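You operate a simulated robot arm through the tools that you are given. There is no shell and no other tool. Be economical: measure what you need, move in short steps, check, and stop when the job is done.

You are at the controls of a simulated two-armed robot. One attempt, no reset.

## Task
Take the grey rag from the top of the grey cabinet and lay it out flat on the steel table top.

Only the result counts: the job must be done as asked and must still hold three seconds after the hand-in. Knocking over, shifting, dropping, spilling or breaking anything else fails it.

## Robot
Two 7-joint arms with two-finger parallel grippers on one trunk, on a base that drives. Base frame: it is fixed to the floor where the robot stands at the start and does not move with it; the origin is under the middle of the robot, x ahead of it, y to its left, z up. Units: mm, degrees, N and s.
The left shoulder is at the start at [70, 134, 1151], the right one opposite. Places, roughly: steel table top [-1800, 100, 900]. Payload 1.57 kg a hand.
The TCP of each hand is the grasp point between the finger pads, 30 mm short of the fingertips. In the tool frame z runs along the fingers and y along their closing line. The gripper opens to 80 mm. The fingers are 17 mm wide and 12 mm thick; the gripper's body (40 by 82 mm) begins 80 mm behind the TCP.
Orientation is that of the tool frame in the base frame, as [roll, pitch, yaw] about the fixed x, y, z axes, in that order (R = Rz(yaw) Ry(pitch) Rx(roll)). With the fingers straight down and closing along the base's y, the tool's x points along the base's -x, its y along +y and its z along -z.

## Interface
- The arms move only by the tool arm_command. It takes "left_steps", "right_steps" or both (then of equal length, played together; a hand with none holds still); each is a list of rows, each a list of 7 numbers: the turn, a rotation vector about the base's x, y, z in units of 5 degrees (1.0 is 5 degrees), then the shift along the base's x, y, z in units of 25 mm (1.0 is 25 mm), then the opening, from 0 (shut) to 1 (fully open). In form: [[rx, ry, rz, tx, ty, tz, gripper], ...]. A call has 1 to 12 rows; each row shifts and turns the commanded pose from where the row before left it. A call with a number of a shift or a turn outside -1 to 1 is refused whole. Rows are played at 5 a second. More than 50 mm and 8.6 degrees between two rows, or a gripper value outside its range, and nothing of the call is played. A pose out of reach is approached as far as the arm can. The call stops where the force on the tool passes 40 N (or 10 N more than at its start, if that is more) or the arm is blocked; 0.2 s more then pass. Each finger travels about 153 mm/s and halts on what it meets, pressing with about 35 N; the grip force reading is that of the motor and also rises with nothing between the fingers. The clock runs only during rows and for 0.2 s after the last one: add rows that do not move to give the fingers time. The reply holds the time, the measured pose of the TCP, the force on the tool along the base axes, the opening and the grip force, in the units named above and with some noise, and new pictures: "show" is both (left out), scene, wrist or none (wrist: the cameras of the hands that moved).
- Cameras (640 x 400 px; columns grow to the right, rows downward): "scene" is now at [128, 11.3, 1363.8]; the picture's right is [0.15, -0.99, 0.00], its down [-0.71, -0.10, -0.70] and it looks along [0.69, 0.10, -0.72] (base axes); focal length 290 px, centre (320, 200). "left" rides on the left gripper at [72, 7, -122] in its tool frame; the picture's right is [-0.09, 1.00, 0.00], its down [-0.84, -0.08, -0.54] and it looks along [-0.54, -0.05, 0.84] (tool axes); focal length 238 px, centre (320, 200). "right" rides on the right gripper at [72, -7, -122] in its tool frame; the picture's right is [0.09, 1.00, 0.00], its down [-0.84, 0.08, -0.54] and it looks along [-0.54, 0.05, 0.84] (tool axes); focal length 238 px, centre (320, 200). There is no depth. A picture from a camera that has moved, and an enlarged one, comes with that camera's place and axes in the base frame and with its lens.
- raise_lower(by): slides the trunk up (or, below 0, down) by that many mm; the arms and the scene camera ride with it, the base frame stays. It gives what a move gives, with no picture.
- base_move(legs): drives the robot by 1 to 6 legs, each [ahead, left, turn to the left] in mm, mm and degrees, along the robot's own axes; the way and the turn of a leg run together, so that a leg with both is an arc; at most 1500 mm and 180 degrees a leg. The arms and the cameras ride along, it lands a little off, and it stops where it bumps. It gives what a move gives, and a new picture of the scene camera.
- aim_head(pan, tilt): turns the head with the scene camera to pan (to the left, within 86 degrees either way) and tilt (down, from -29 to 69), counted from straight ahead of the robot. It gives what a move gives, and a new picture of the scene camera.
- close_up(camera, box): a new picture of the part [left, top, right, bottom] of that camera's present view, enlarged. The clock stands still meanwhile.
- finish_job(): hands the job in; it is judged then, once.

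Work in short steps. Places have to be worked out from the pictures, the camera data and where the tool is seen: move nearer, look again, correct. Check each grasp and each placing, and mend what went wrong. You have 120 turns and 170 pictures in all, those below and enlarged ones among them. Open the grippers and draw the arms clear of the work before you hand the job in, unless the task says otherwise; then end with one line.

The tools are called by a JSON object that holds its "op" and its "data". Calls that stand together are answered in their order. arm_command: Moves the arms, as the interface text tells. Its arguments: {"type":"object","properties":{"left_steps":{"type":"array"},"right_steps":{"type":"array"},"show":{"type":"string","enum":["both","scene","wrist","none"]}},"required":[]} The other tools are called the same way: raise_lower (by) slides the trunk up or down; base_move (legs) drives the base; aim_head (pan, tilt) turns the head that bears the scene camera; close_up (camera, box) takes an enlarged picture of a part of a camera's view; finish_job () hands the job in.

At the start:

```text
clock: 0.0
left_eef_pos: [473.3, 244.0, 1058.1]
left_orientation: [-180.0, 0.0, 180.0]
left_force: [-0.2, 0.7, 0.6]
left_finger_gap: 79.8
left_grip_force: 0.0
right_eef_pos: [439.3, -170.4, 1119.7]
right_orientation: [179.9, -0.1, -179.9]
right_force: [-0.4, 0.3, 1.0]
right_finger_gap: 79.8
right_grip_force: 0.1
trunk travel left (down, up): [-725.0, 215.0]
robot x, y, heading: [1.1, 1.5, 0.1]
head pan, tilt: [8.4, 45.8]
```

scene: 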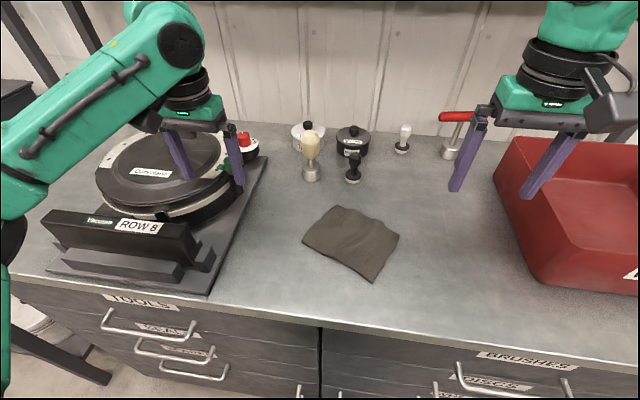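
right: 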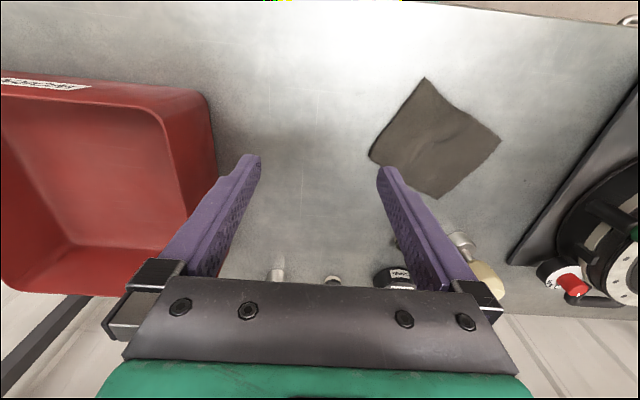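
left: 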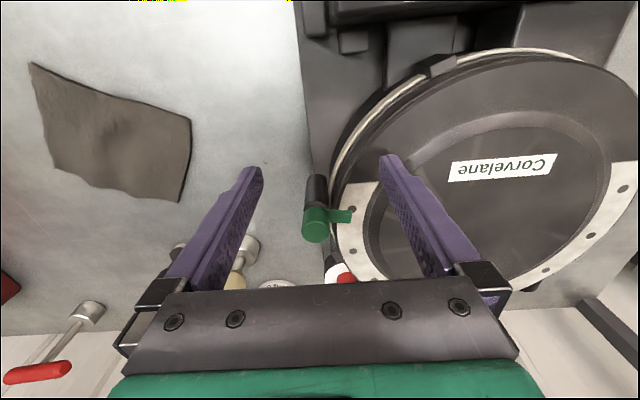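

The rag lies at about (505, 0), with corners near (601,36), (532,-103), (415,-47) and (490,103). I plan to hold its near-left edge with both hands, closing across the edge, so I first turn both wrists in place.

{"op": "arm_command", "data": {"left_steps": [[0, 0, -1, 0, 0, 0, 1], [0, 0, -1, 0, 0, 0, 1], [0, 0, -1, 0, 0, 0, 1], [0, 0, -1, 0, 0, 0, 1], [0, 0, -1, 0, 0, 0, 1], [0, 0, -1, 0, 0, 0, 1], [0, 0, -1, 0, 0, 0, 1], [0, 0, -1, 0, 0, 0, 1], [0, 0, -1, 0, 0, 0, 1], [0, 0, -1, 0, 0, 0, 1], [0, 0, -1, 0, 0, 0, 1], [0, 0, -1, 0, 0, 0, 1]], "right_steps": [[0, 0, 1, 0, 0, 0, 1], [0, 0, 1, 0, 0, 0, 1], [0, 0, 1, 0, 0, 0, 1], [0, 0, 1, 0, 0, 0, 1], [0, 0, 1, 0, 0, 0, 1], [0, 0, 1, 0, 0, 0, 1], [0, 0, 1, 0, 0, 0, 1], [0, 0, 1, 0, 0, 0, 1], [0, 0, 1, 0, 0, 0, 1], [0, 0, 1, 0, 0, 0, 1], [0, 0, 1, 0, 0, 0, 1], [0, 0, 1, 0, 0, 0, 1]], "show": "none"}}

{"op": "close_up", "data": {"camera": "scene", "box": [240, 170, 480, 320]}}

```text
clock: 2.6
left_eef_pos: [473.0, 244.6, 1058.1]
left_orientation: [180.0, 0.1, 119.9]
left_force: [-0.8, -0.3, -0.2]
left_finger_gap: 80.1
left_grip_force: 0.1
right_eef_pos: [344.9, -94.9, 1099.7]
right_orientation: [-179.9, 0.0, -120.1]
right_force: [-0.4, -0.3, -0.3]
right_finger_gap: 79.9
right_grip_force: 0.0
right hand out of reach, approached as far as the arm can: row 7, 8, 9, 10, 11, 12
trunk travel left (down, up): [-725.0, 215.0]
robot x, y, heading: [2.9, 2.1, 0.1]
head pan, tilt: [8.4, 45.8]
```

```text
2.67 times, centred on (360, 245) of scene
camera zoom: at [127.7, 11.9, 1363.8], right [0.15, -0.99, 0.0], down [-0.71, -0.1, -0.7], along [0.69, 0.1, -0.72], focal length 775 px, centre (213, 80)
```

zoom: 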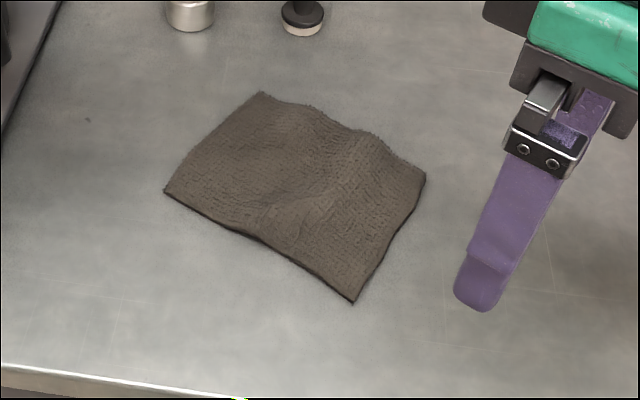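

The right hand fell short while high up with that yaw. I'll bring both hands lower and near the edge, where reach is better, and see.

{"op": "arm_command", "data": {"left_steps": [[0, 0, -1, 0, -1, 0, 1], [0, 0, -1, 0, -1, 0, 1], [0, 0, -1, 0, -1, 0, 1], [0, 0, -1, 0, -1, 0, 1], [0, 0, -1, 0, -1, 0, 1], [0, 0, -1, 0, 0, -0.5, 1], [0, 0, -1, 0, 0, -0.5, 1], [0, 0, -1, 0, 0, -0.5, 1]], "right_steps": [[0, 0, 0, 0, 0, -1, 1], [0, 0, 0, 0, 0, -1, 1], [0, 0, 0, 0, 0, -1, 1], [0, 0, 0, 0, 0, -1, 1], [0, 0, 0, 0, 0, -1, 1], [0, 0, 0, 0, 0, 0, 1], [0, 0, 0, 0, 0, 0, 1], [0, 0, 0, 0, 0, 0, 1]], "show": "both"}}

```text
clock: 3.1
left_eef_pos: [470.6, 226.9, 1056.5]
left_orientation: [179.9, -1.4, 115.4]
left_force: [-5.2, 18.9, -2.6]
left_finger_gap: 79.8
left_grip_force: 0.2
right_eef_pos: [342.5, -90.4, 1066.5]
right_orientation: [180.0, -0.1, -119.8]
right_force: [0.1, 0.5, -0.3]
right_finger_gap: 79.8
right_grip_force: 0.0
trunk travel left (down, up): [-725.0, 215.0]
robot x, y, heading: [-0.1, 0.1, 0.1]
head pan, tilt: [8.4, 45.8]
stopped in row 2 (left hand): the force on the tool passed its limit (the readings are from after the stop); the commanded pose is now the measured one
camera scene: at [127.7, 15.3, 1363.7], right [0.15, -0.99, 0.0], down [-0.71, -0.11, -0.7], along [0.69, 0.1, -0.72], focal length 290 px, centre (320, 200)
camera right: at [313.5, -154.7, 1190.5], right [-0.91, 0.41, 0.0], down [0.35, 0.77, 0.54], along [0.22, 0.49, -0.84], focal length 238 px, centre (320, 200)
camera left: at [448.4, 291.7, 1179.9], right [0.94, 0.34, 0.0], down [0.29, -0.8, 0.52], along [0.18, -0.49, -0.85], focal length 238 px, centre (320, 200)
```

scene: 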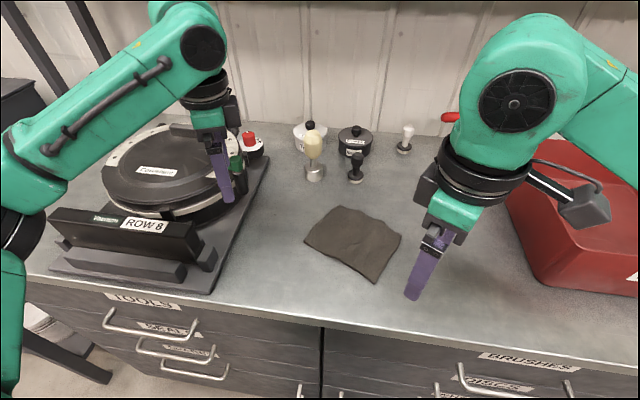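
right: 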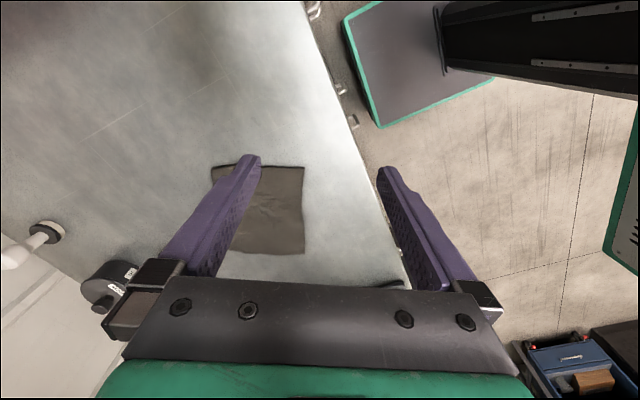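
left: 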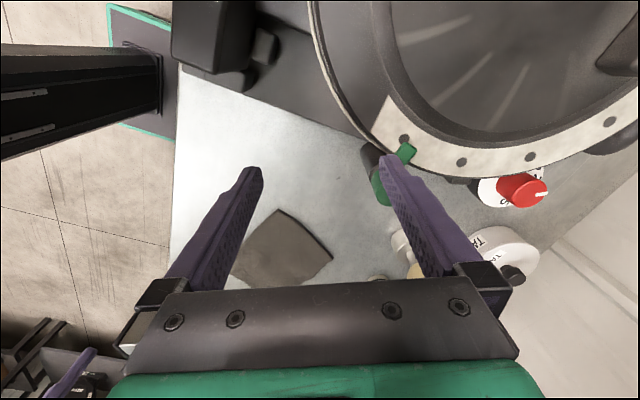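

The left finger met the green knob of the round machine. I'll back off by going +y, then up before crossing.

{"op": "arm_command", "data": {"left_steps": [[0, 0, 0, 0, 0.6, 0, 1], [0, 0, 0, 0, 0, 1, 1], [0, 0, 0, 0, 0, 1, 1], [0, 0, 0, 0, 0, 1, 1]], "show": "both"}}

{"op": "close_up", "data": {"camera": "scene", "box": [40, 100, 300, 300]}}

```text
clock: 4.1
left_eef_pos: [473.4, 234.3, 1133.9]
left_orientation: [179.8, -0.9, 114.8]
left_force: [0.1, -0.1, 0.2]
left_finger_gap: 80.0
left_grip_force: 0.1
right_eef_pos: [342.8, -93.1, 1067.4]
right_orientation: [-179.9, 0.0, -119.8]
right_force: [-0.3, 0.3, 0.2]
right_finger_gap: 80.0
right_grip_force: 0.0
trunk travel left (down, up): [-725.0, 215.0]
robot x, y, heading: [-2.8, 4.0, 0.2]
head pan, tilt: [8.4, 45.8]
camera scene: at [127.4, 11.4, 1363.8], right [0.15, -0.99, 0.0], down [-0.71, -0.11, -0.7], along [0.69, 0.1, -0.72], focal length 290 px, centre (320, 200)
camera left: at [449.2, 300.6, 1256.3], right [0.94, 0.33, 0.0], down [0.28, -0.8, 0.53], along [0.18, -0.5, -0.85], focal length 238 px, centre (320, 200)
```

scene: 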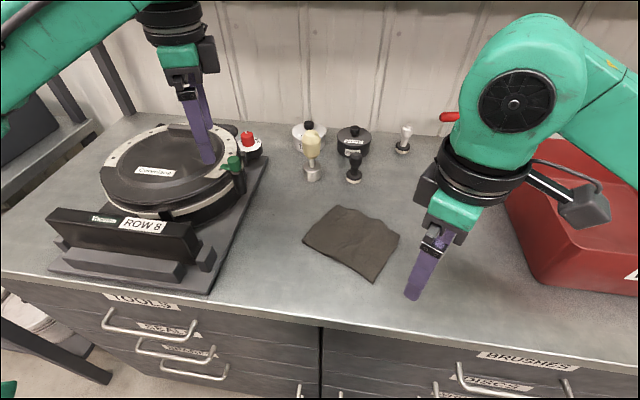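
left: 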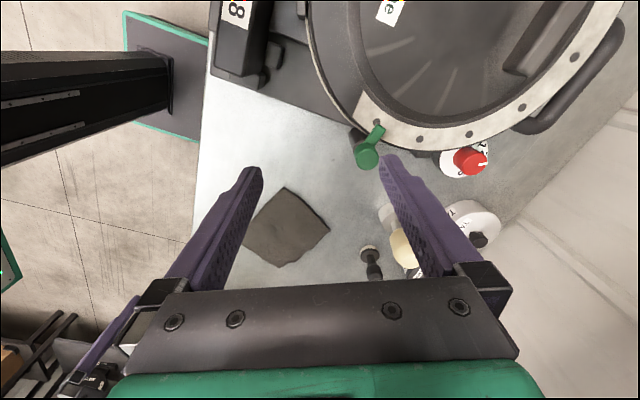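

```text
2.00 times, centred on (170, 200) of scene
camera zoom: at [127.4, 11.4, 1363.8], right [0.15, -0.99, 0.0], down [-0.71, -0.11, -0.7], along [0.69, 0.1, -0.72], focal length 581 px, centre (620, 200)
```

zoom: 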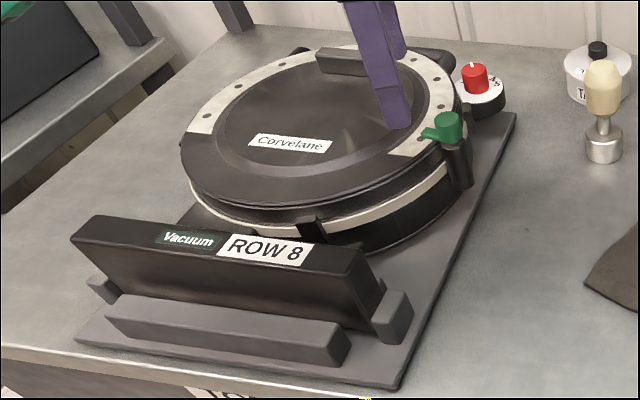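

The machine looks undisturbed. Now the left hand crosses at a safe height, clear of the knob, then turns on towards the edge direction.

{"op": "arm_command", "data": {"left_steps": [[0, 0, 0, 0, -1, 0, 1], [0, 0, 0, 0, -1, 0, 1], [0, 0, 0, 0, -1, 0, 1], [0, 0, 0, 0, -1, 0, 1], [0, 0, -1, 0, -1, 0, 1], [0, 0, -1, 0, -1, 0, 1], [0, 0, -1, 0, 0, -1, 1], [0, 0, -1, 0, 0, -1, 1], [0, 0, -1, 0, 0, -1, 1], [0, 0, -1, 0, 0, -1, 1]], "show": "none"}}

```text
clock: 6.3
left_eef_pos: [474.8, 86.3, 1031.8]
left_orientation: [179.7, -1.0, 84.9]
left_force: [0.4, 0.1, -0.7]
left_finger_gap: 79.9
left_grip_force: 0.1
right_eef_pos: [343.2, -92.9, 1066.9]
right_orientation: [179.8, 0.0, -119.9]
right_force: [-0.2, 0.1, 1.4]
right_finger_gap: 80.1
right_grip_force: 0.0
trunk travel left (down, up): [-725.0, 215.0]
robot x, y, heading: [-1.0, 0.6, 0.1]
head pan, tilt: [8.4, 45.8]
```

Both go on well. I'll bring the hands above the two corners at about z 960 and look.

{"op": "arm_command", "data": {"left_steps": [[0, 0, -1, 0.5, 0, -0.5, 1], [0, 0, -1, 0, 0, -0.5, 1], [0, 0, -1, 0, 0, -0.5, 1], [0, 0, -1, 0, 0, -0.5, 1], [0, 0, 0, 0, 0, -0.5, 0.7]], "right_steps": [[0, 0, 0.7, 0.8, 0.5, -0.8, 1], [0, 0, 0, 0.8, 0.5, -0.8, 1], [0, 0, 0, 0.8, 0.5, -0.8, 1], [0, 0, 0, 0.8, 0.5, -0.8, 1], [0, 0, 0, 0.4, 0.4, -0.8, 0.7]], "show": "both"}}

```text
clock: 7.5
left_eef_pos: [487.6, 87.4, 969.7]
left_orientation: [179.8, -1.0, 64.9]
left_force: [0.9, -0.3, -0.2]
left_finger_gap: 55.9
left_grip_force: 0.0
right_eef_pos: [355.8, -77.7, 1039.7]
right_orientation: [179.9, 0.0, -120.3]
right_force: [0.4, -0.2, 0.9]
right_finger_gap: 56.0
right_grip_force: 0.0
right hand out of reach, approached as far as the arm can: row 1, 2, 3, 4, 5
trunk travel left (down, up): [-725.0, 215.0]
robot x, y, heading: [-1.4, -1.8, 0.1]
head pan, tilt: [8.4, 45.8]
camera scene: at [128.7, 12.5, 1363.7], right [0.15, -0.99, 0.0], down [-0.71, -0.11, -0.7], along [0.69, 0.1, -0.72], focal length 290 px, centre (320, 200)
camera right: at [326.4, -143.4, 1162.4], right [-0.91, 0.42, 0.0], down [0.36, 0.76, 0.54], along [0.23, 0.49, -0.84], focal length 238 px, centre (320, 200)
camera left: at [522.0, 147.5, 1092.6], right [0.86, -0.51, 0.0], down [-0.43, -0.73, 0.53], along [-0.27, -0.45, -0.85], focal length 238 px, centre (320, 200)
```

scene: 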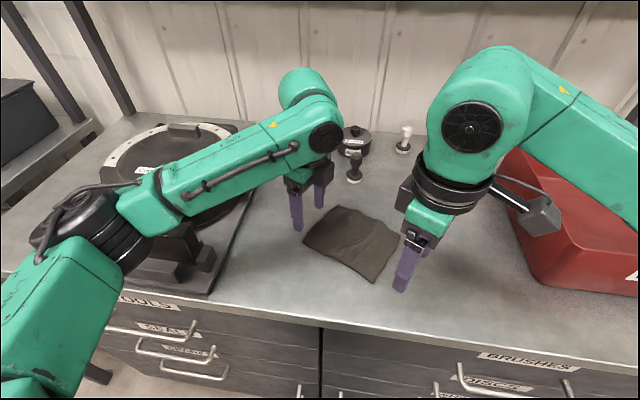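
right: 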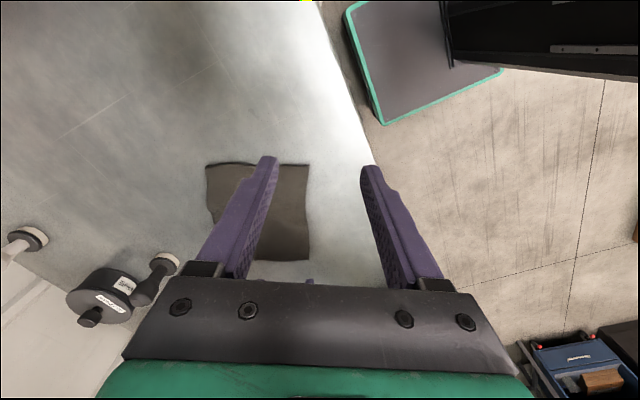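
left: 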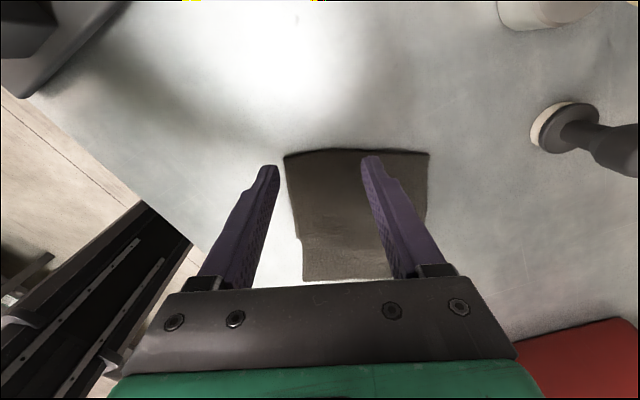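

The right arm is stuck at a joint limit at this yaw. I'll turn it back to get a better arm posture, lower it, and then try again.

{"op": "arm_command", "data": {"right_steps": [[0, 0, -1, 0, -1, 0, 0.7], [0, 0, -1, 0, -1, 0, 0.7], [0, 0, -1, 0, -1, 0, 0.7], [0, 0, -1, 0, -1, 0, 0.7], [0, 0, -1, 0, 0, 0, 0.7], [0, 0, -1, 0, 0, 0, 0.7], [0, 0, -1, 0, 0, 0, 0.7], [0, 0, -1, 0, 0, 0, 0.7], [0, 0, -1, 0, 0, 0, 0.7], [0, 0, -1, 0, 0, 0, 0.7]], "show": "none"}}

```text
clock: 9.7
left_eef_pos: [485.5, 86.4, 970.7]
left_orientation: [179.8, -1.0, 64.8]
left_force: [-0.3, 0.9, 0.3]
left_finger_gap: 55.9
left_grip_force: 0.1
right_eef_pos: [355.9, -180.0, 1040.9]
right_orientation: [180.0, -0.1, -169.9]
right_force: [0.0, 0.3, -1.1]
right_finger_gap: 56.2
right_grip_force: 0.1
trunk travel left (down, up): [-725.0, 215.0]
robot x, y, heading: [-1.3, 1.0, 0.0]
head pan, tilt: [8.4, 45.8]
```

It follows freely again. Now I'll lower and move it ahead first, then rotate.

{"op": "arm_command", "data": {"right_steps": [[0, 0, 0, 1, 0, -0.5, 0.7], [0, 0, 0, 1, 0, -0.5, 0.7], [0, 0, 0, 1, 0, -0.5, 0.7], [0, 0, 0, 0.6, 0, -0.5, 0.7], [0, 0, 1, 0, 0.5, -0.5, 0.7], [0, 0, 1, 0, 0.5, 0, 0.7], [0, 0, 1, 0, 0.5, 0, 0.7], [0, 0, 1, 0, 0.5, 0, 0.7], [0, 0, 1, 0, 0, 0, 0.7], [0, 0, 1, 0, 0, 0, 0.7], [0, 0, 1, 0, 0, 0, 0.7], [0, 0, 1, 0, 0, 0, 0.7]], "show": "none"}}

```text
clock: 12.3
left_eef_pos: [486.4, 86.1, 969.3]
left_orientation: [179.9, -0.9, 64.8]
left_force: [-0.4, 0.3, 0.3]
left_finger_gap: 56.0
left_grip_force: 0.0
right_eef_pos: [444.7, -129.8, 978.4]
right_orientation: [-180.0, -0.1, -142.2]
right_force: [0.7, 0.1, 0.2]
right_finger_gap: 56.0
right_grip_force: 0.1
right hand out of reach, approached as far as the arm can: row 11, 12
trunk travel left (down, up): [-725.0, 215.0]
robot x, y, heading: [2.5, -0.2, 0.2]
head pan, tilt: [8.4, 45.8]
```

The right wrist stops near yaw -142, only 25° from square to the edge, which should still pinch well. I'll see if it can come over its corner with that yaw.

{"op": "arm_command", "data": {"right_steps": [[0, 0, -0.6, 0, 1, 0, 0.5], [0, 0, 0, 0, 1, 0, 0.5], [0, 0, 0, 0, 1, 0, 0.5], [0, 0, 0, -0.3, 0.5, 0, 0.5], [0, 0, 0, -0.3, 0.2, 0, 0.5]], "show": "both"}}

```text
clock: 13.5
left_eef_pos: [485.1, 85.1, 969.7]
left_orientation: [179.7, -1.0, 64.9]
left_force: [0.1, -0.1, -0.3]
left_finger_gap: 56.1
left_grip_force: 0.0
right_eef_pos: [430.3, -36.1, 979.1]
right_orientation: [180.0, 0.0, -145.3]
right_force: [-0.2, 0.5, 0.3]
right_finger_gap: 40.0
right_grip_force: 0.1
trunk travel left (down, up): [-725.0, 215.0]
robot x, y, heading: [2.2, -5.3, 0.1]
head pan, tilt: [8.4, 45.8]
camera scene: at [127.6, 11.8, 1363.8], right [0.15, -0.99, 0.0], down [-0.71, -0.11, -0.7], along [0.69, 0.1, -0.72], focal length 290 px, centre (320, 200)
camera right: at [374.9, -81.9, 1101.8], right [-0.64, 0.77, 0.0], down [0.64, 0.54, 0.54], along [0.42, 0.35, -0.84], focal length 238 px, centre (320, 200)
```

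scene: 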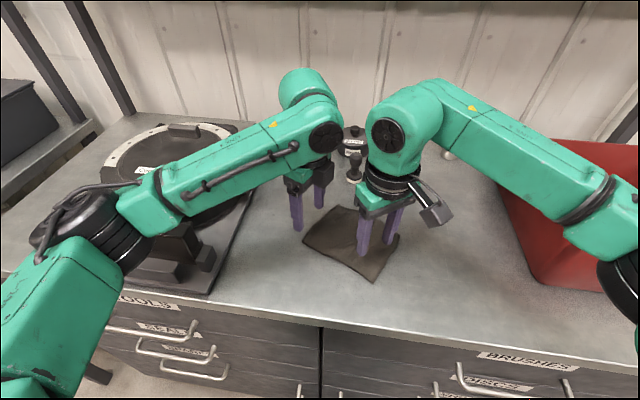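
right: 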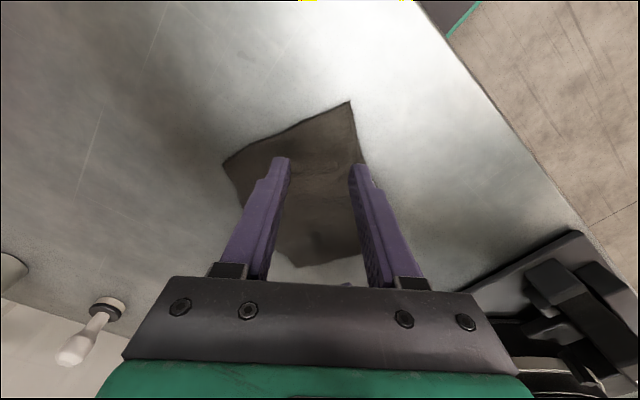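

Triangulating with the wrist cameras puts the cloth surface near z 904. The corners are then about C(387,-42), D(457,98), A(559,37) and B(495,-93), so I'll correct both hands over their corners and go a bit lower.

{"op": "arm_command", "data": {"left_steps": [[0, 0, 0, -0.6, -0.1, 0, 0.5], [0, 0, 0, -0.5, -0.1, 0, 0.5], [0.18, 0, 0, 0, 0, -0.4, 0.5], [0, 0, 0, 0, 0, -0.4, 0.5]], "right_steps": [[0, 0, 0, -0.5, 0.2, 0, 0.5], [0, 0, 0, -0.5, 0.2, 0, 0.5], [0, 0, 0, 0, 0, -0.6, 0.5], [0, 0, 0, 0, 0, -0.6, 0.5]], "show": "both"}}

```text
clock: 14.5
left_eef_pos: [458.3, 80.6, 950.7]
left_orientation: [-179.8, -1.7, 64.7]
left_force: [0.1, -0.8, 0.8]
left_finger_gap: 40.1
left_grip_force: 0.1
right_eef_pos: [405.5, -27.2, 948.3]
right_orientation: [179.9, 0.1, -145.3]
right_force: [0.1, 0.2, -0.9]
right_finger_gap: 40.0
right_grip_force: 0.1
trunk travel left (down, up): [-725.0, 215.0]
robot x, y, heading: [-0.7, 0.2, 0.2]
head pan, tilt: [8.4, 45.8]
camera scene: at [127.9, 11.9, 1363.8], right [0.15, -0.99, 0.0], down [-0.71, -0.11, -0.7], along [0.69, 0.1, -0.72], focal length 290 px, centre (320, 200)
camera right: at [349.4, -72.7, 1071.7], right [-0.64, 0.77, 0.0], down [0.64, 0.54, 0.54], along [0.42, 0.35, -0.84], focal length 238 px, centre (320, 200)
camera left: at [493.4, 139.3, 1073.9], right [0.86, -0.51, -0.01], down [-0.43, -0.74, 0.52], along [-0.27, -0.44, -0.86], focal length 238 px, centre (320, 200)
```

scene: 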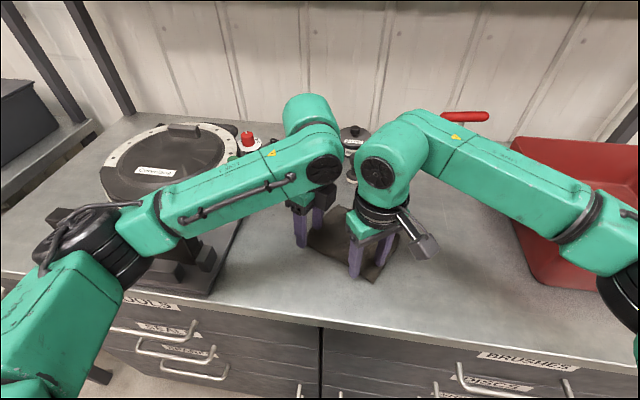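
right: 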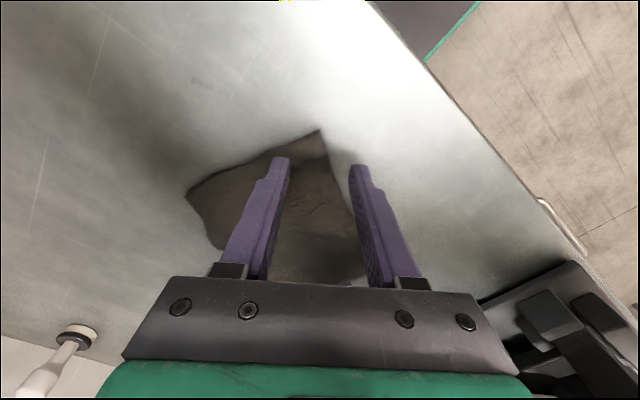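
left: 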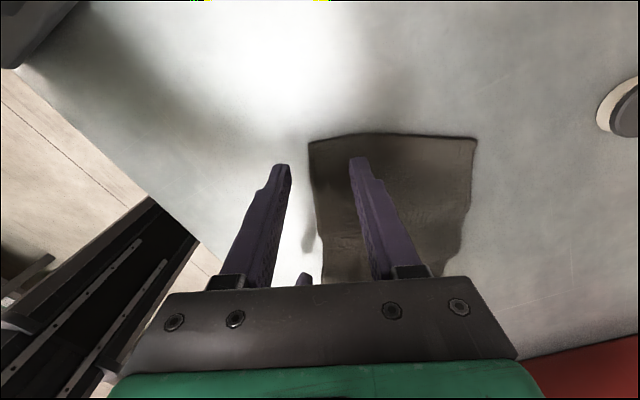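

Both hands sit as planned: edge between the fingers, corners 17–20 mm away. I'll lower the left hand first in small steps until it feels the surface.

{"op": "arm_command", "data": {"left_steps": [[0, 0, 0, 0, 0, -0.2, 0.5], [0, 0, 0, 0, 0, -0.2, 0.5], [0, 0, 0, 0, 0, -0.15, 0.5], [0, 0, 0, 0, 0, 0, 0.5]], "show": "wrist"}}

{"op": "arm_command", "data": {"right_steps": [[0, 0, 0, 0, 0, -0.2, 0.5], [0, 0, 0, 0, 0, -0.2, 0.5], [0, 0, 0, 0, 0, -0.05, 0.5], [0, 0, 0, 0, 0, 0, 0.5]], "show": "wrist"}}

```text
clock: 15.5
left_eef_pos: [458.0, 80.5, 936.3]
left_orientation: [-179.8, -2.0, 64.8]
left_force: [0.0, -0.2, 0.0]
left_finger_gap: 40.1
left_grip_force: 0.1
right_eef_pos: [404.7, -28.4, 949.0]
right_orientation: [-180.0, 0.0, -145.3]
right_force: [0.1, -0.6, 0.7]
right_finger_gap: 39.9
right_grip_force: 0.0
trunk travel left (down, up): [-725.0, 215.0]
robot x, y, heading: [0.5, -1.5, 0.3]
head pan, tilt: [8.4, 45.8]
camera left: at [493.1, 138.3, 1059.9], right [0.86, -0.51, -0.01], down [-0.43, -0.74, 0.51], along [-0.27, -0.44, -0.86], focal length 238 px, centre (320, 200)
```

left: 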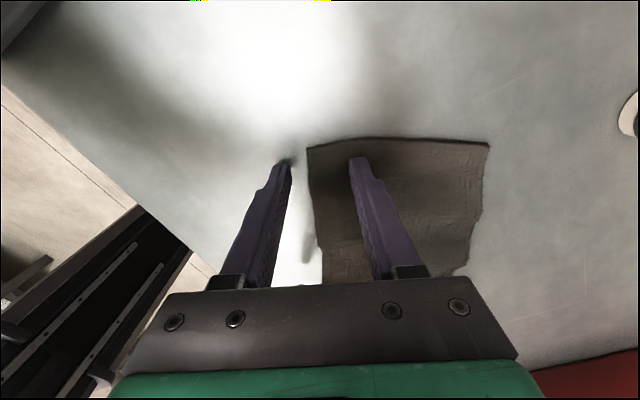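

```text
clock: 16.5
left_eef_pos: [457.7, 79.7, 937.0]
left_orientation: [-179.8, -1.9, 64.9]
left_force: [0.2, 0.2, 0.1]
left_finger_gap: 40.1
left_grip_force: 0.0
right_eef_pos: [405.1, -27.5, 936.5]
right_orientation: [-180.0, 0.0, -145.3]
right_force: [-0.8, -0.5, 0.7]
right_finger_gap: 40.0
right_grip_force: 0.0
trunk travel left (down, up): [-725.0, 215.0]
robot x, y, heading: [-0.2, 2.6, 0.0]
head pan, tilt: [8.4, 45.8]
camera right: at [349.7, -72.5, 1060.4], right [-0.64, 0.77, 0.0], down [0.64, 0.54, 0.54], along [0.41, 0.35, -0.84], focal length 238 px, centre (320, 200)
```

right: 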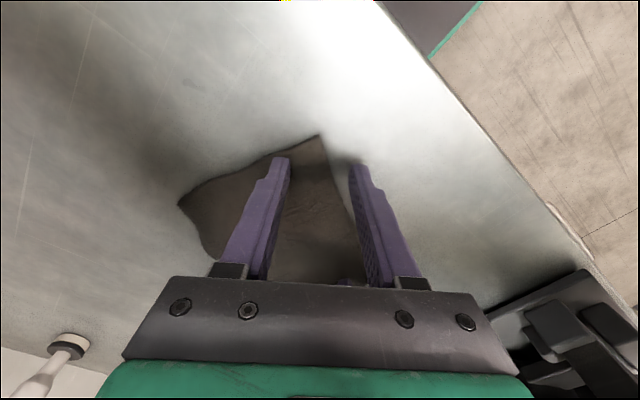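

No contact yet, but the fingertip shadows are meeting the tips. Both go on down in 2 mm rows.

{"op": "arm_command", "data": {"left_steps": [[0, 0, 0, 0, 0, -0.08, 0.5], [0, 0, 0, 0, 0, -0.08, 0.5]], "right_steps": [[0, 0, 0, 0, 0, -0.08, 0.5], [0, 0, 0, 0, 0, -0.08, 0.5]], "show": "none"}}

{"op": "arm_command", "data": {"left_steps": [[0, 0, 0, 0, 0, -0.08, 0.5], [0, 0, 0, 0, 0, 0, 0.5]], "right_steps": [[0, 0, 0, 0, 0, -0.08, 0.5], [0, 0, 0, 0, 0, 0, 0.5]], "show": "wrist"}}

```text
clock: 17.1
left_eef_pos: [457.5, 80.5, 932.7]
left_orientation: [-179.9, -1.8, 64.8]
left_force: [0.2, -0.8, 2.4]
left_finger_gap: 40.3
left_grip_force: 0.2
right_eef_pos: [404.4, -26.0, 934.3]
right_orientation: [-180.0, 0.1, -145.4]
right_force: [0.7, 0.5, 1.7]
right_finger_gap: 40.4
right_grip_force: 0.4
trunk travel left (down, up): [-725.0, 215.0]
robot x, y, heading: [0.2, 2.2, 0.1]
head pan, tilt: [8.4, 45.8]
```

```text
clock: 17.7
left_eef_pos: [456.9, 80.8, 932.0]
left_orientation: [179.9, -1.9, 64.9]
left_force: [1.5, 0.5, 11.8]
left_finger_gap: 41.2
left_grip_force: 0.8
right_eef_pos: [403.7, -25.8, 932.6]
right_orientation: [-180.0, 0.2, -145.3]
right_force: [1.7, -0.5, 8.5]
right_finger_gap: 40.7
right_grip_force: 0.0
trunk travel left (down, up): [-725.0, 215.0]
robot x, y, heading: [0.7, -1.3, 0.0]
head pan, tilt: [8.4, 45.8]
camera right: at [348.5, -71.7, 1055.7], right [-0.64, 0.77, 0.0], down [0.64, 0.54, 0.54], along [0.42, 0.35, -0.84], focal length 238 px, centre (320, 200)
camera left: at [491.2, 138.9, 1056.2], right [0.86, -0.51, 0.0], down [-0.43, -0.74, 0.51], along [-0.26, -0.44, -0.86], focal length 238 px, centre (320, 200)
```

right: 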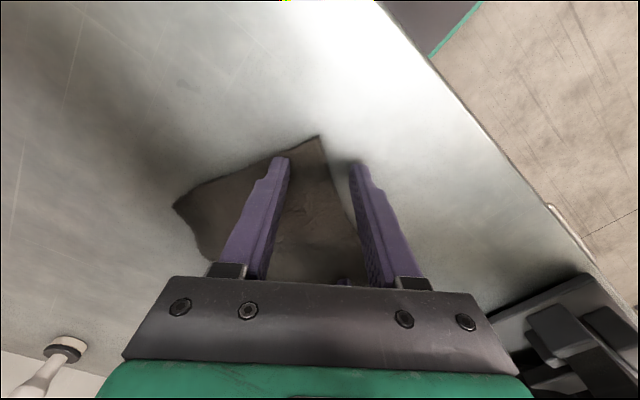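
left: 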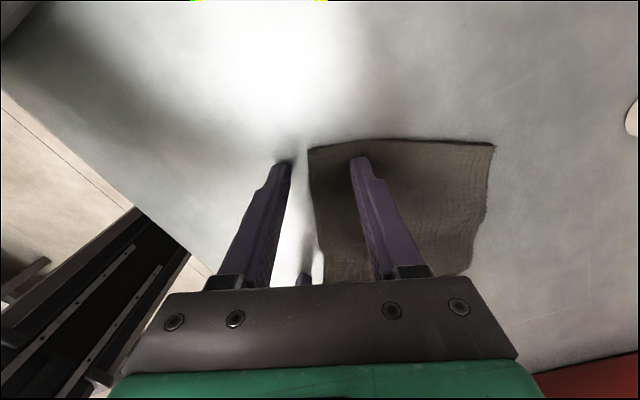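

Both hands now rest on the surface with about 10 N. I close both slowly so the edge buckles up between the fingers.

{"op": "arm_command", "data": {"left_steps": [[0, 0, 0, 0, 0, 0, 0.4], [0, 0, 0, 0, 0, 0, 0.3], [0, 0, 0, 0, 0, 0, 0.2], [0, 0, 0, 0, 0, 0, 0.1], [0, 0, 0, 0, 0, 0, 0], [0, 0, 0, 0, 0, 0, 0], [0, 0, 0, 0, 0, 0, 0]], "right_steps": [[0, 0, 0, 0, 0, 0, 0.4], [0, 0, 0, 0, 0, 0, 0.3], [0, 0, 0, 0, 0, 0, 0.2], [0, 0, 0, 0, 0, 0, 0.1], [0, 0, 0, 0, 0, 0, 0], [0, 0, 0, 0, 0, 0, 0], [0, 0, 0, 0, 0, 0, 0]], "show": "both"}}

```text
clock: 19.3
left_eef_pos: [456.1, 79.4, 933.0]
left_orientation: [180.0, -1.9, 64.8]
left_force: [1.8, 0.1, 14.9]
left_finger_gap: 4.3
left_grip_force: 24.9
right_eef_pos: [400.6, -26.7, 933.6]
right_orientation: [179.9, 0.3, -145.3]
right_force: [-0.5, -0.9, 9.5]
right_finger_gap: 2.5
right_grip_force: 23.8
trunk travel left (down, up): [-725.0, 215.0]
robot x, y, heading: [1.1, 1.8, 0.1]
head pan, tilt: [8.4, 45.8]
camera scene: at [124.2, 11.5, 1364.2], right [0.15, -0.99, 0.0], down [-0.71, -0.11, -0.7], along [0.69, 0.1, -0.71], focal length 290 px, centre (320, 200)
camera right: at [347.3, -72.0, 1055.7], right [-0.64, 0.77, 0.0], down [0.64, 0.54, 0.54], along [0.42, 0.35, -0.84], focal length 238 px, centre (320, 200)
camera left: at [490.0, 138.6, 1056.2], right [0.86, -0.51, 0.0], down [-0.43, -0.74, 0.51], along [-0.26, -0.44, -0.86], focal length 238 px, centre (320, 200)
```

scene: 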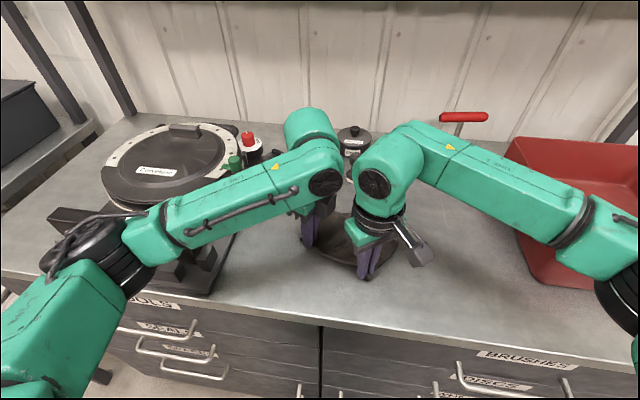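
right: 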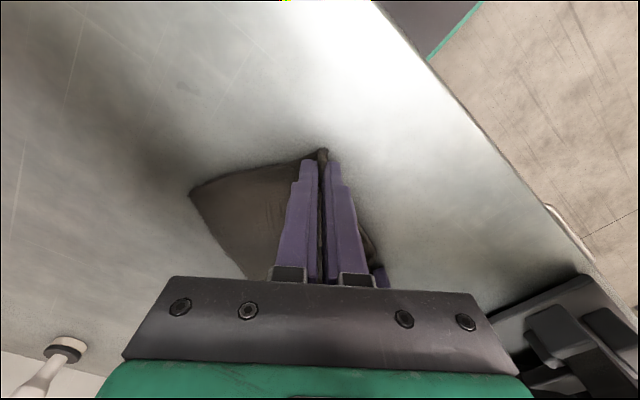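
left: 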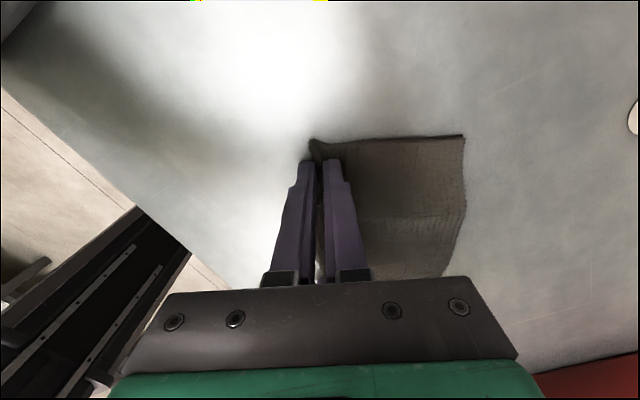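

Both hands hold cloth (gaps 4.3 and 2.5 mm). I lift them together, slowly.

{"op": "arm_command", "data": {"left_steps": [[0, 0, 0, 0, 0, 0.4, 0], [0, 0, 0, 0, 0, 0.6, 0], [0, 0, 0, 0, 0, 0.8, 0], [0, 0, 0, 0, 0, 0.8, 0], [0, 0, 0, 0, 0, 0.8, 0], [0, 0, 0, 0, 0, 0.8, 0]], "right_steps": [[0, 0, 0, 0, 0, 0.4, 0], [0, 0, 0, 0, 0, 0.6, 0], [0, 0, 0, 0, 0, 0.8, 0], [0, 0, 0, 0, 0, 0.8, 0], [0, 0, 0, 0, 0, 0.8, 0], [0, 0, 0, 0, 0, 0.8, 0]], "show": "both"}}

```text
clock: 20.7
left_eef_pos: [456.9, 81.7, 1036.1]
left_orientation: [-179.7, -1.8, 64.8]
left_force: [0.0, 0.2, 0.2]
left_finger_gap: 4.1
left_grip_force: 24.7
right_eef_pos: [407.3, -26.3, 1036.6]
right_orientation: [180.0, 0.0, -145.3]
right_force: [0.0, 0.8, 0.4]
right_finger_gap: 2.4
right_grip_force: 24.0
trunk travel left (down, up): [-725.0, 215.0]
robot x, y, heading: [-1.1, 1.3, -0.0]
head pan, tilt: [8.4, 45.8]
camera scene: at [127.5, 12.0, 1363.8], right [0.15, -0.99, 0.0], down [-0.71, -0.11, -0.7], along [0.69, 0.1, -0.72], focal length 290 px, centre (320, 200)
camera right: at [350.4, -71.6, 1160.2], right [-0.64, 0.77, 0.0], down [0.64, 0.54, 0.54], along [0.41, 0.35, -0.84], focal length 238 px, centre (320, 200)
camera left: at [492.2, 140.0, 1159.5], right [0.86, -0.51, -0.01], down [-0.43, -0.74, 0.52], along [-0.27, -0.44, -0.86], focal length 238 px, centre (320, 200)
```

scene: 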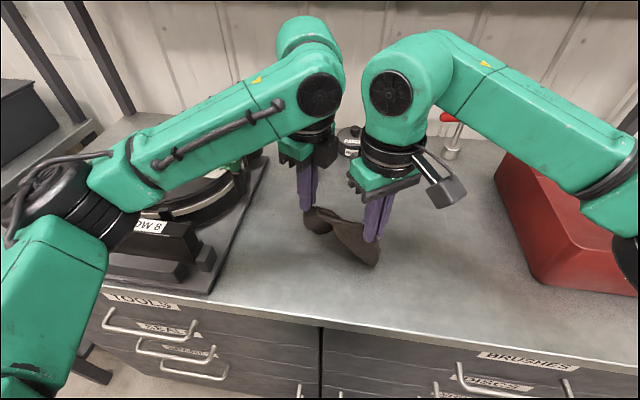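
right: 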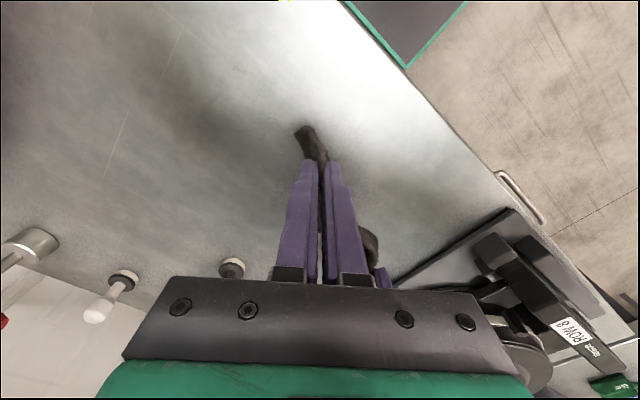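
left: 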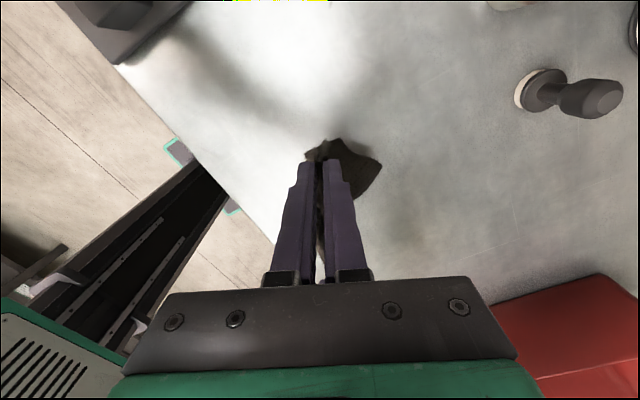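

The rag hangs from both hands. I raise the trunk for clearance and back away from the cabinet a little.

{"op": "raise_lower", "data": {"by": 100}}

{"op": "base_move", "data": {"legs": [[-300, 0, 0]]}}

{"op": "aim_head", "data": {"pan": 86, "tilt": 30}}

{"op": "aim_head", "data": {"pan": -86, "tilt": 30}}

```text
clock: 22.1
left_eef_pos: [458.4, 81.9, 1135.4]
left_orientation: [-179.8, -1.8, 64.8]
left_force: [-0.6, -0.3, 0.2]
left_finger_gap: 4.2
left_grip_force: 24.6
right_eef_pos: [406.0, -26.0, 1136.6]
right_orientation: [-180.0, 0.0, -145.3]
right_force: [0.7, 1.2, -0.7]
right_finger_gap: 2.5
right_grip_force: 24.0
trunk travel left (down, up): [-825.0, 115.0]
robot x, y, heading: [-2.0, 4.7, 0.2]
head pan, tilt: [8.4, 45.8]
```

```text
clock: 24.1
left_eef_pos: [160.0, 82.8, 1134.6]
left_orientation: [-179.7, -1.7, 65.1]
left_force: [0.2, -0.2, -0.4]
left_finger_gap: 4.0
left_grip_force: 25.1
right_eef_pos: [110.2, -25.9, 1136.5]
right_orientation: [179.9, -0.1, -145.0]
right_force: [0.4, -0.4, 0.1]
right_finger_gap: 2.5
right_grip_force: 24.2
trunk travel left (down, up): [-825.0, 115.0]
robot x, y, heading: [-298.4, -2.9, 0.8]
head pan, tilt: [8.4, 45.8]
camera scene: at [-167.6, 11.0, 1463.5], right [0.15, -0.99, 0.0], down [-0.71, -0.11, -0.7], along [0.69, 0.11, -0.72], focal length 290 px, centre (320, 200)
```

scene: 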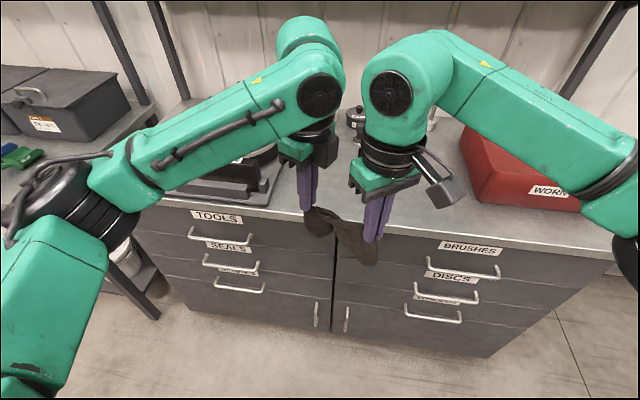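

```text
clock: 25.6
left_eef_pos: [159.3, 83.3, 1135.9]
left_orientation: [-179.9, -1.9, 65.1]
left_force: [-0.2, -0.6, -0.2]
left_finger_gap: 3.9
left_grip_force: 24.7
right_eef_pos: [107.5, -24.9, 1137.1]
right_orientation: [-179.9, 0.0, -145.0]
right_force: [0.0, 0.0, 0.0]
right_finger_gap: 2.5
right_grip_force: 23.5
trunk travel left (down, up): [-825.0, 115.0]
robot x, y, heading: [-293.0, 0.2, 0.5]
head pan, tilt: [85.9, 30.0]
camera scene: at [-244.1, 88.8, 1487.5], right [1.0, -0.06, 0.0], down [-0.03, -0.5, -0.87], along [0.05, 0.86, -0.5], focal length 290 px, centre (320, 200)
```

scene: 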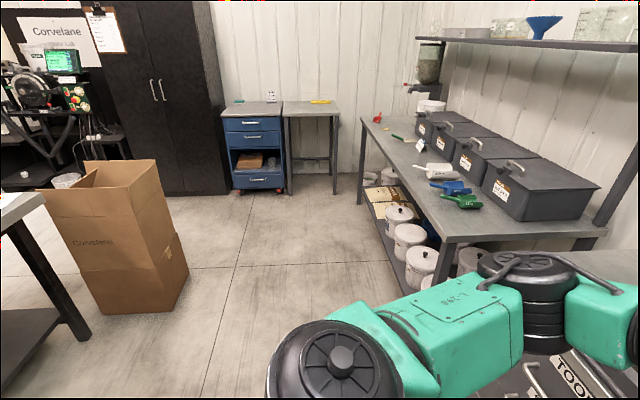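

```text
clock: 28.2
left_eef_pos: [159.9, 82.9, 1135.5]
left_orientation: [-179.8, -1.9, 65.1]
left_force: [0.5, 0.1, 0.5]
left_finger_gap: 4.5
left_grip_force: 25.0
right_eef_pos: [108.2, -27.4, 1136.6]
right_orientation: [-180.0, 0.0, -145.0]
right_force: [-0.6, 0.7, 0.4]
right_finger_gap: 2.3
right_grip_force: 24.0
trunk travel left (down, up): [-825.0, 115.0]
robot x, y, heading: [-300.5, -2.8, 0.5]
head pan, tilt: [-85.9, 30.0]
camera scene: at [-242.5, -91.6, 1487.5], right [-1.0, -0.08, 0.0], down [-0.04, 0.5, -0.87], along [0.07, -0.86, -0.5], focal length 290 px, centre (320, 200)
```

scene: 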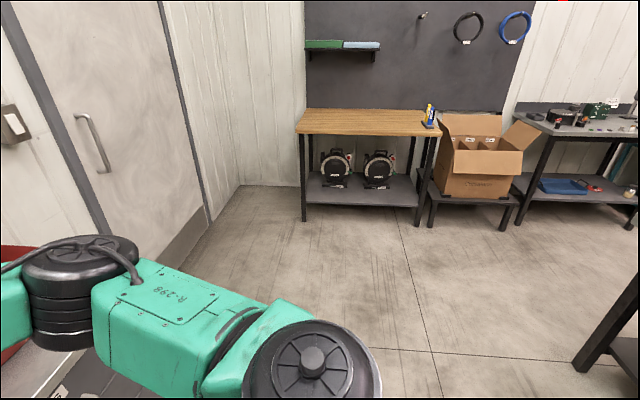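

There is ample floor space and the table's near edge is at about x -1300. I'll back 100 mm more, turn around, and look ahead.

{"op": "base_move", "data": {"legs": [[-100, 0, 0], [0, 0, 90], [0, 0, 90]]}}

{"op": "aim_head", "data": {"pan": 0, "tilt": 35}}

```text
clock: 37.0
left_eef_pos: [-853.6, -86.6, 1135.0]
left_orientation: [-179.9, -1.9, -114.8]
left_force: [0.6, 0.3, 0.8]
left_finger_gap: 2.4
left_grip_force: 24.0
right_eef_pos: [-804.5, 21.7, 1136.6]
right_orientation: [180.0, 0.1, 35.0]
right_force: [-0.5, 0.0, 0.3]
right_finger_gap: 2.6
right_grip_force: 24.2
trunk travel left (down, up): [-825.0, 115.0]
robot x, y, heading: [-398.4, -1.8, -179.4]
head pan, tilt: [-85.9, 30.0]
camera scene: at [-457.8, 87.3, 1487.5], right [1.0, 0.08, 0.0], down [0.04, -0.5, -0.87], along [-0.07, 0.86, -0.5], focal length 290 px, centre (320, 200)
```

scene: 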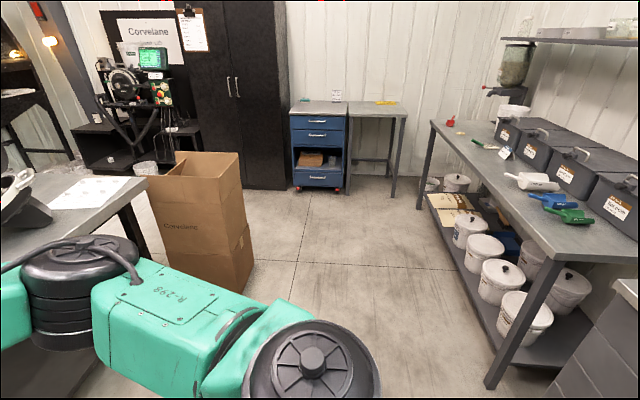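

```text
clock: 38.6
left_eef_pos: [-854.9, -86.4, 1136.0]
left_orientation: [-179.9, -1.9, -114.8]
left_force: [0.1, -0.3, -0.9]
left_finger_gap: 2.4
left_grip_force: 24.3
right_eef_pos: [-804.0, 21.5, 1138.5]
right_orientation: [-179.9, -0.1, 35.0]
right_force: [-0.3, 0.1, 0.3]
right_finger_gap: 2.2
right_grip_force: 23.5
trunk travel left (down, up): [-825.0, 115.0]
robot x, y, heading: [-394.8, -1.8, -179.4]
head pan, tilt: [0.0, 35.0]
camera scene: at [-538.5, -3.9, 1479.7], right [-0.01, 1.0, 0.0], down [0.57, 0.01, -0.82], along [-0.82, -0.01, -0.57], focal length 290 px, centre (320, 200)
```

scene: 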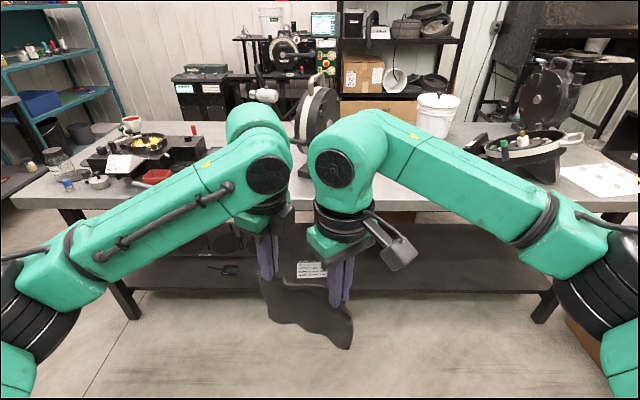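

The rag still hangs from both hands (left gap fell to 2.4, worth watching). I'll look closer at the rag and the table area.

{"op": "close_up", "data": {"camera": "scene", "box": [220, 200, 400, 360]}}

{"op": "close_up", "data": {"camera": "scene", "box": [0, 50, 640, 250]}}

```text
2.50 times, centred on (310, 280) of scene
camera zoom: at [-538.5, -3.9, 1479.7], right [-0.01, 1.0, 0.0], down [0.57, 0.01, -0.82], along [-0.82, -0.01, -0.57], focal length 726 px, centre (345, 0)
```

zoom: 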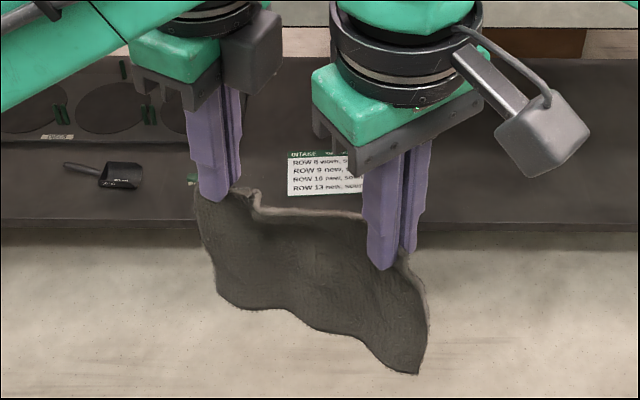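

```text
1.00 times, centred on (320, 150) of scene
camera zoom: at [-538.5, -3.9, 1479.7], right [-0.01, 1.0, 0.0], down [0.57, 0.01, -0.82], along [-0.82, -0.01, -0.57], focal length 290 px, centre (320, 250)
```

zoom: 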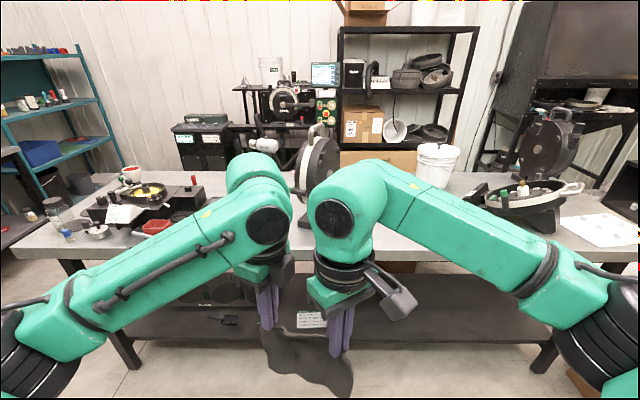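

The rag hangs as a clean sheet. The table looks clear around y +100 to +450, so I shift right by 280 and ahead 150 to view it.

{"op": "base_move", "data": {"legs": [[150, -280, -0.6]]}}

```text
clock: 40.7
left_eef_pos: [-1004.7, 200.7, 1136.4]
left_orientation: [-179.9, -1.8, -115.6]
left_force: [1.2, 0.1, -0.2]
left_finger_gap: 2.4
left_grip_force: 23.7
right_eef_pos: [-952.2, 307.5, 1137.1]
right_orientation: [-179.9, 0.1, 34.1]
right_force: [0.0, 0.7, 1.0]
right_finger_gap: 2.2
right_grip_force: 24.0
trunk travel left (down, up): [-825.0, 115.0]
robot x, y, heading: [-544.6, 279.3, 179.8]
head pan, tilt: [0.0, 35.0]
camera scene: at [-686.9, 278.3, 1479.8], right [0.0, 1.0, 0.0], down [0.57, 0.0, -0.82], along [-0.82, 0.0, -0.57], focal length 290 px, centre (320, 200)
```

scene: 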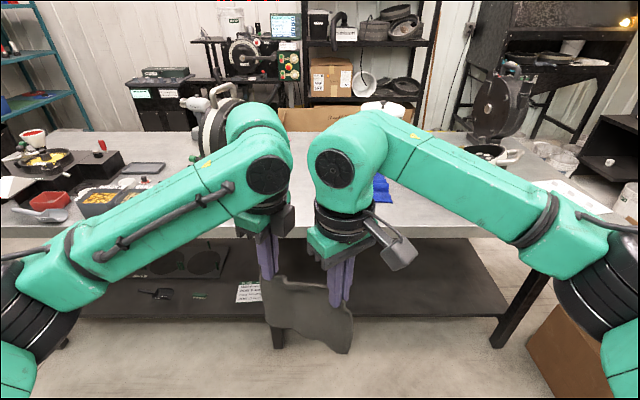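

The wrists hide the middle of the table, with something blue near (-1590, 500). I'll raise the trunk fully and lower the hands to see over the arms.

{"op": "raise_lower", "data": {"by": 110}}

{"op": "arm_command", "data": {"left_steps": [[0, 0, 0, 0, 0, -0.8, 0], [0, 0, 0, 0, 0, -0.8, 0], [0, 0, 0, 0, 0, -0.8, 0], [0, 0, 0, 0, 0, -0.8, 0], [0, 0, 0, 0, 0, -0.8, 0], [0, 0, 0, 0, 0, -0.8, 0], [0, 0, 0, 0, 0, -0.8, 0], [0, 0, 0, 0, 0, -0.8, 0], [0, 0, 0, 0, 0, -0.8, 0], [0, 0, 0, 0, 0, -0.8, 0]], "right_steps": [[0, 0, 0, 0, 0, -0.8, 0], [0, 0, 0, 0, 0, -0.8, 0], [0, 0, 0, 0, 0, -0.8, 0], [0, 0, 0, 0, 0, -0.8, 0], [0, 0, 0, 0, 0, -0.8, 0], [0, 0, 0, 0, 0, -0.8, 0], [0, 0, 0, 0, 0, -0.8, 0], [0, 0, 0, 0, 0, -0.8, 0], [0, 0, 0, 0, 0, -0.8, 0], [0, 0, 0, 0, 0, -0.8, 0]], "show": "scene"}}

```text
clock: 42.1
left_eef_pos: [-1005.7, 202.1, 1246.4]
left_orientation: [-179.9, -1.9, -115.6]
left_force: [-0.6, 0.4, -0.5]
left_finger_gap: 2.3
left_grip_force: 23.5
right_eef_pos: [-954.1, 310.0, 1247.8]
right_orientation: [179.9, 0.0, 34.3]
right_force: [0.2, 0.5, 1.0]
right_finger_gap: 2.4
right_grip_force: 23.8
trunk travel left (down, up): [-935.0, 5.0]
robot x, y, heading: [-543.0, 275.9, 179.8]
head pan, tilt: [0.0, 35.0]
```

```text
clock: 44.3
left_eef_pos: [-1005.6, 202.8, 1044.9]
left_orientation: [-179.8, -1.8, -115.6]
left_force: [0.5, -0.1, -0.6]
left_finger_gap: 2.4
left_grip_force: 23.4
right_eef_pos: [-953.6, 310.5, 1046.6]
right_orientation: [-180.0, 0.0, 34.2]
right_force: [-0.5, 0.9, 0.6]
right_finger_gap: 2.6
right_grip_force: 24.0
trunk travel left (down, up): [-935.0, 5.0]
robot x, y, heading: [-545.7, 280.5, 179.7]
head pan, tilt: [0.0, 35.0]
camera scene: at [-688.4, 280.3, 1589.7], right [0.0, 1.0, 0.0], down [0.57, 0.0, -0.82], along [-0.82, 0.0, -0.57], focal length 290 px, centre (320, 200)
```

scene: 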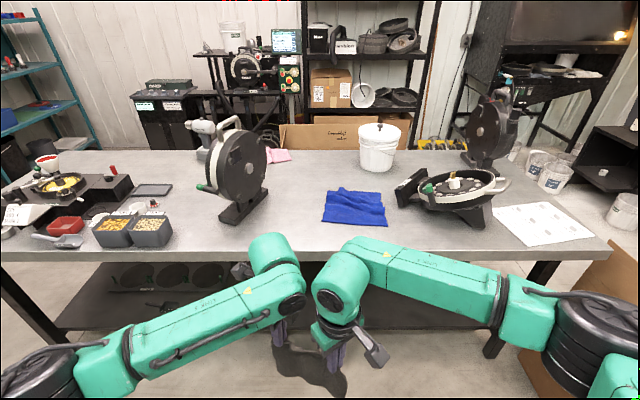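

Now the table is in view: a disk stand on the left, a blue cloth in the middle, round gear and paper on the right. I'll enlarge to measure the free spots.

{"op": "close_up", "data": {"camera": "scene", "box": [160, 130, 420, 290]}}

```text
2.46 times, centred on (290, 210) of scene
camera zoom: at [-688.4, 280.3, 1589.7], right [0.0, 1.0, 0.0], down [0.57, 0.0, -0.82], along [-0.82, 0.0, -0.57], focal length 715 px, centre (394, 175)
```

zoom: 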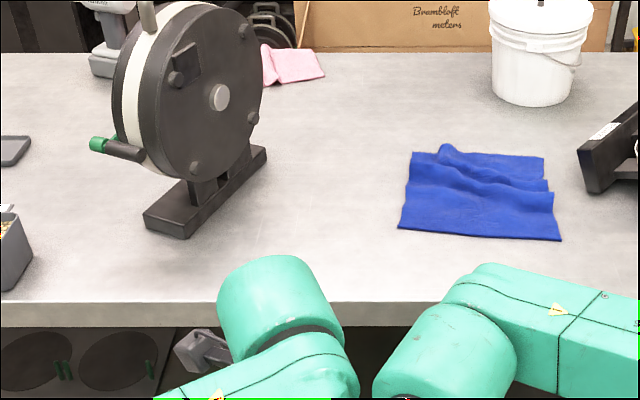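

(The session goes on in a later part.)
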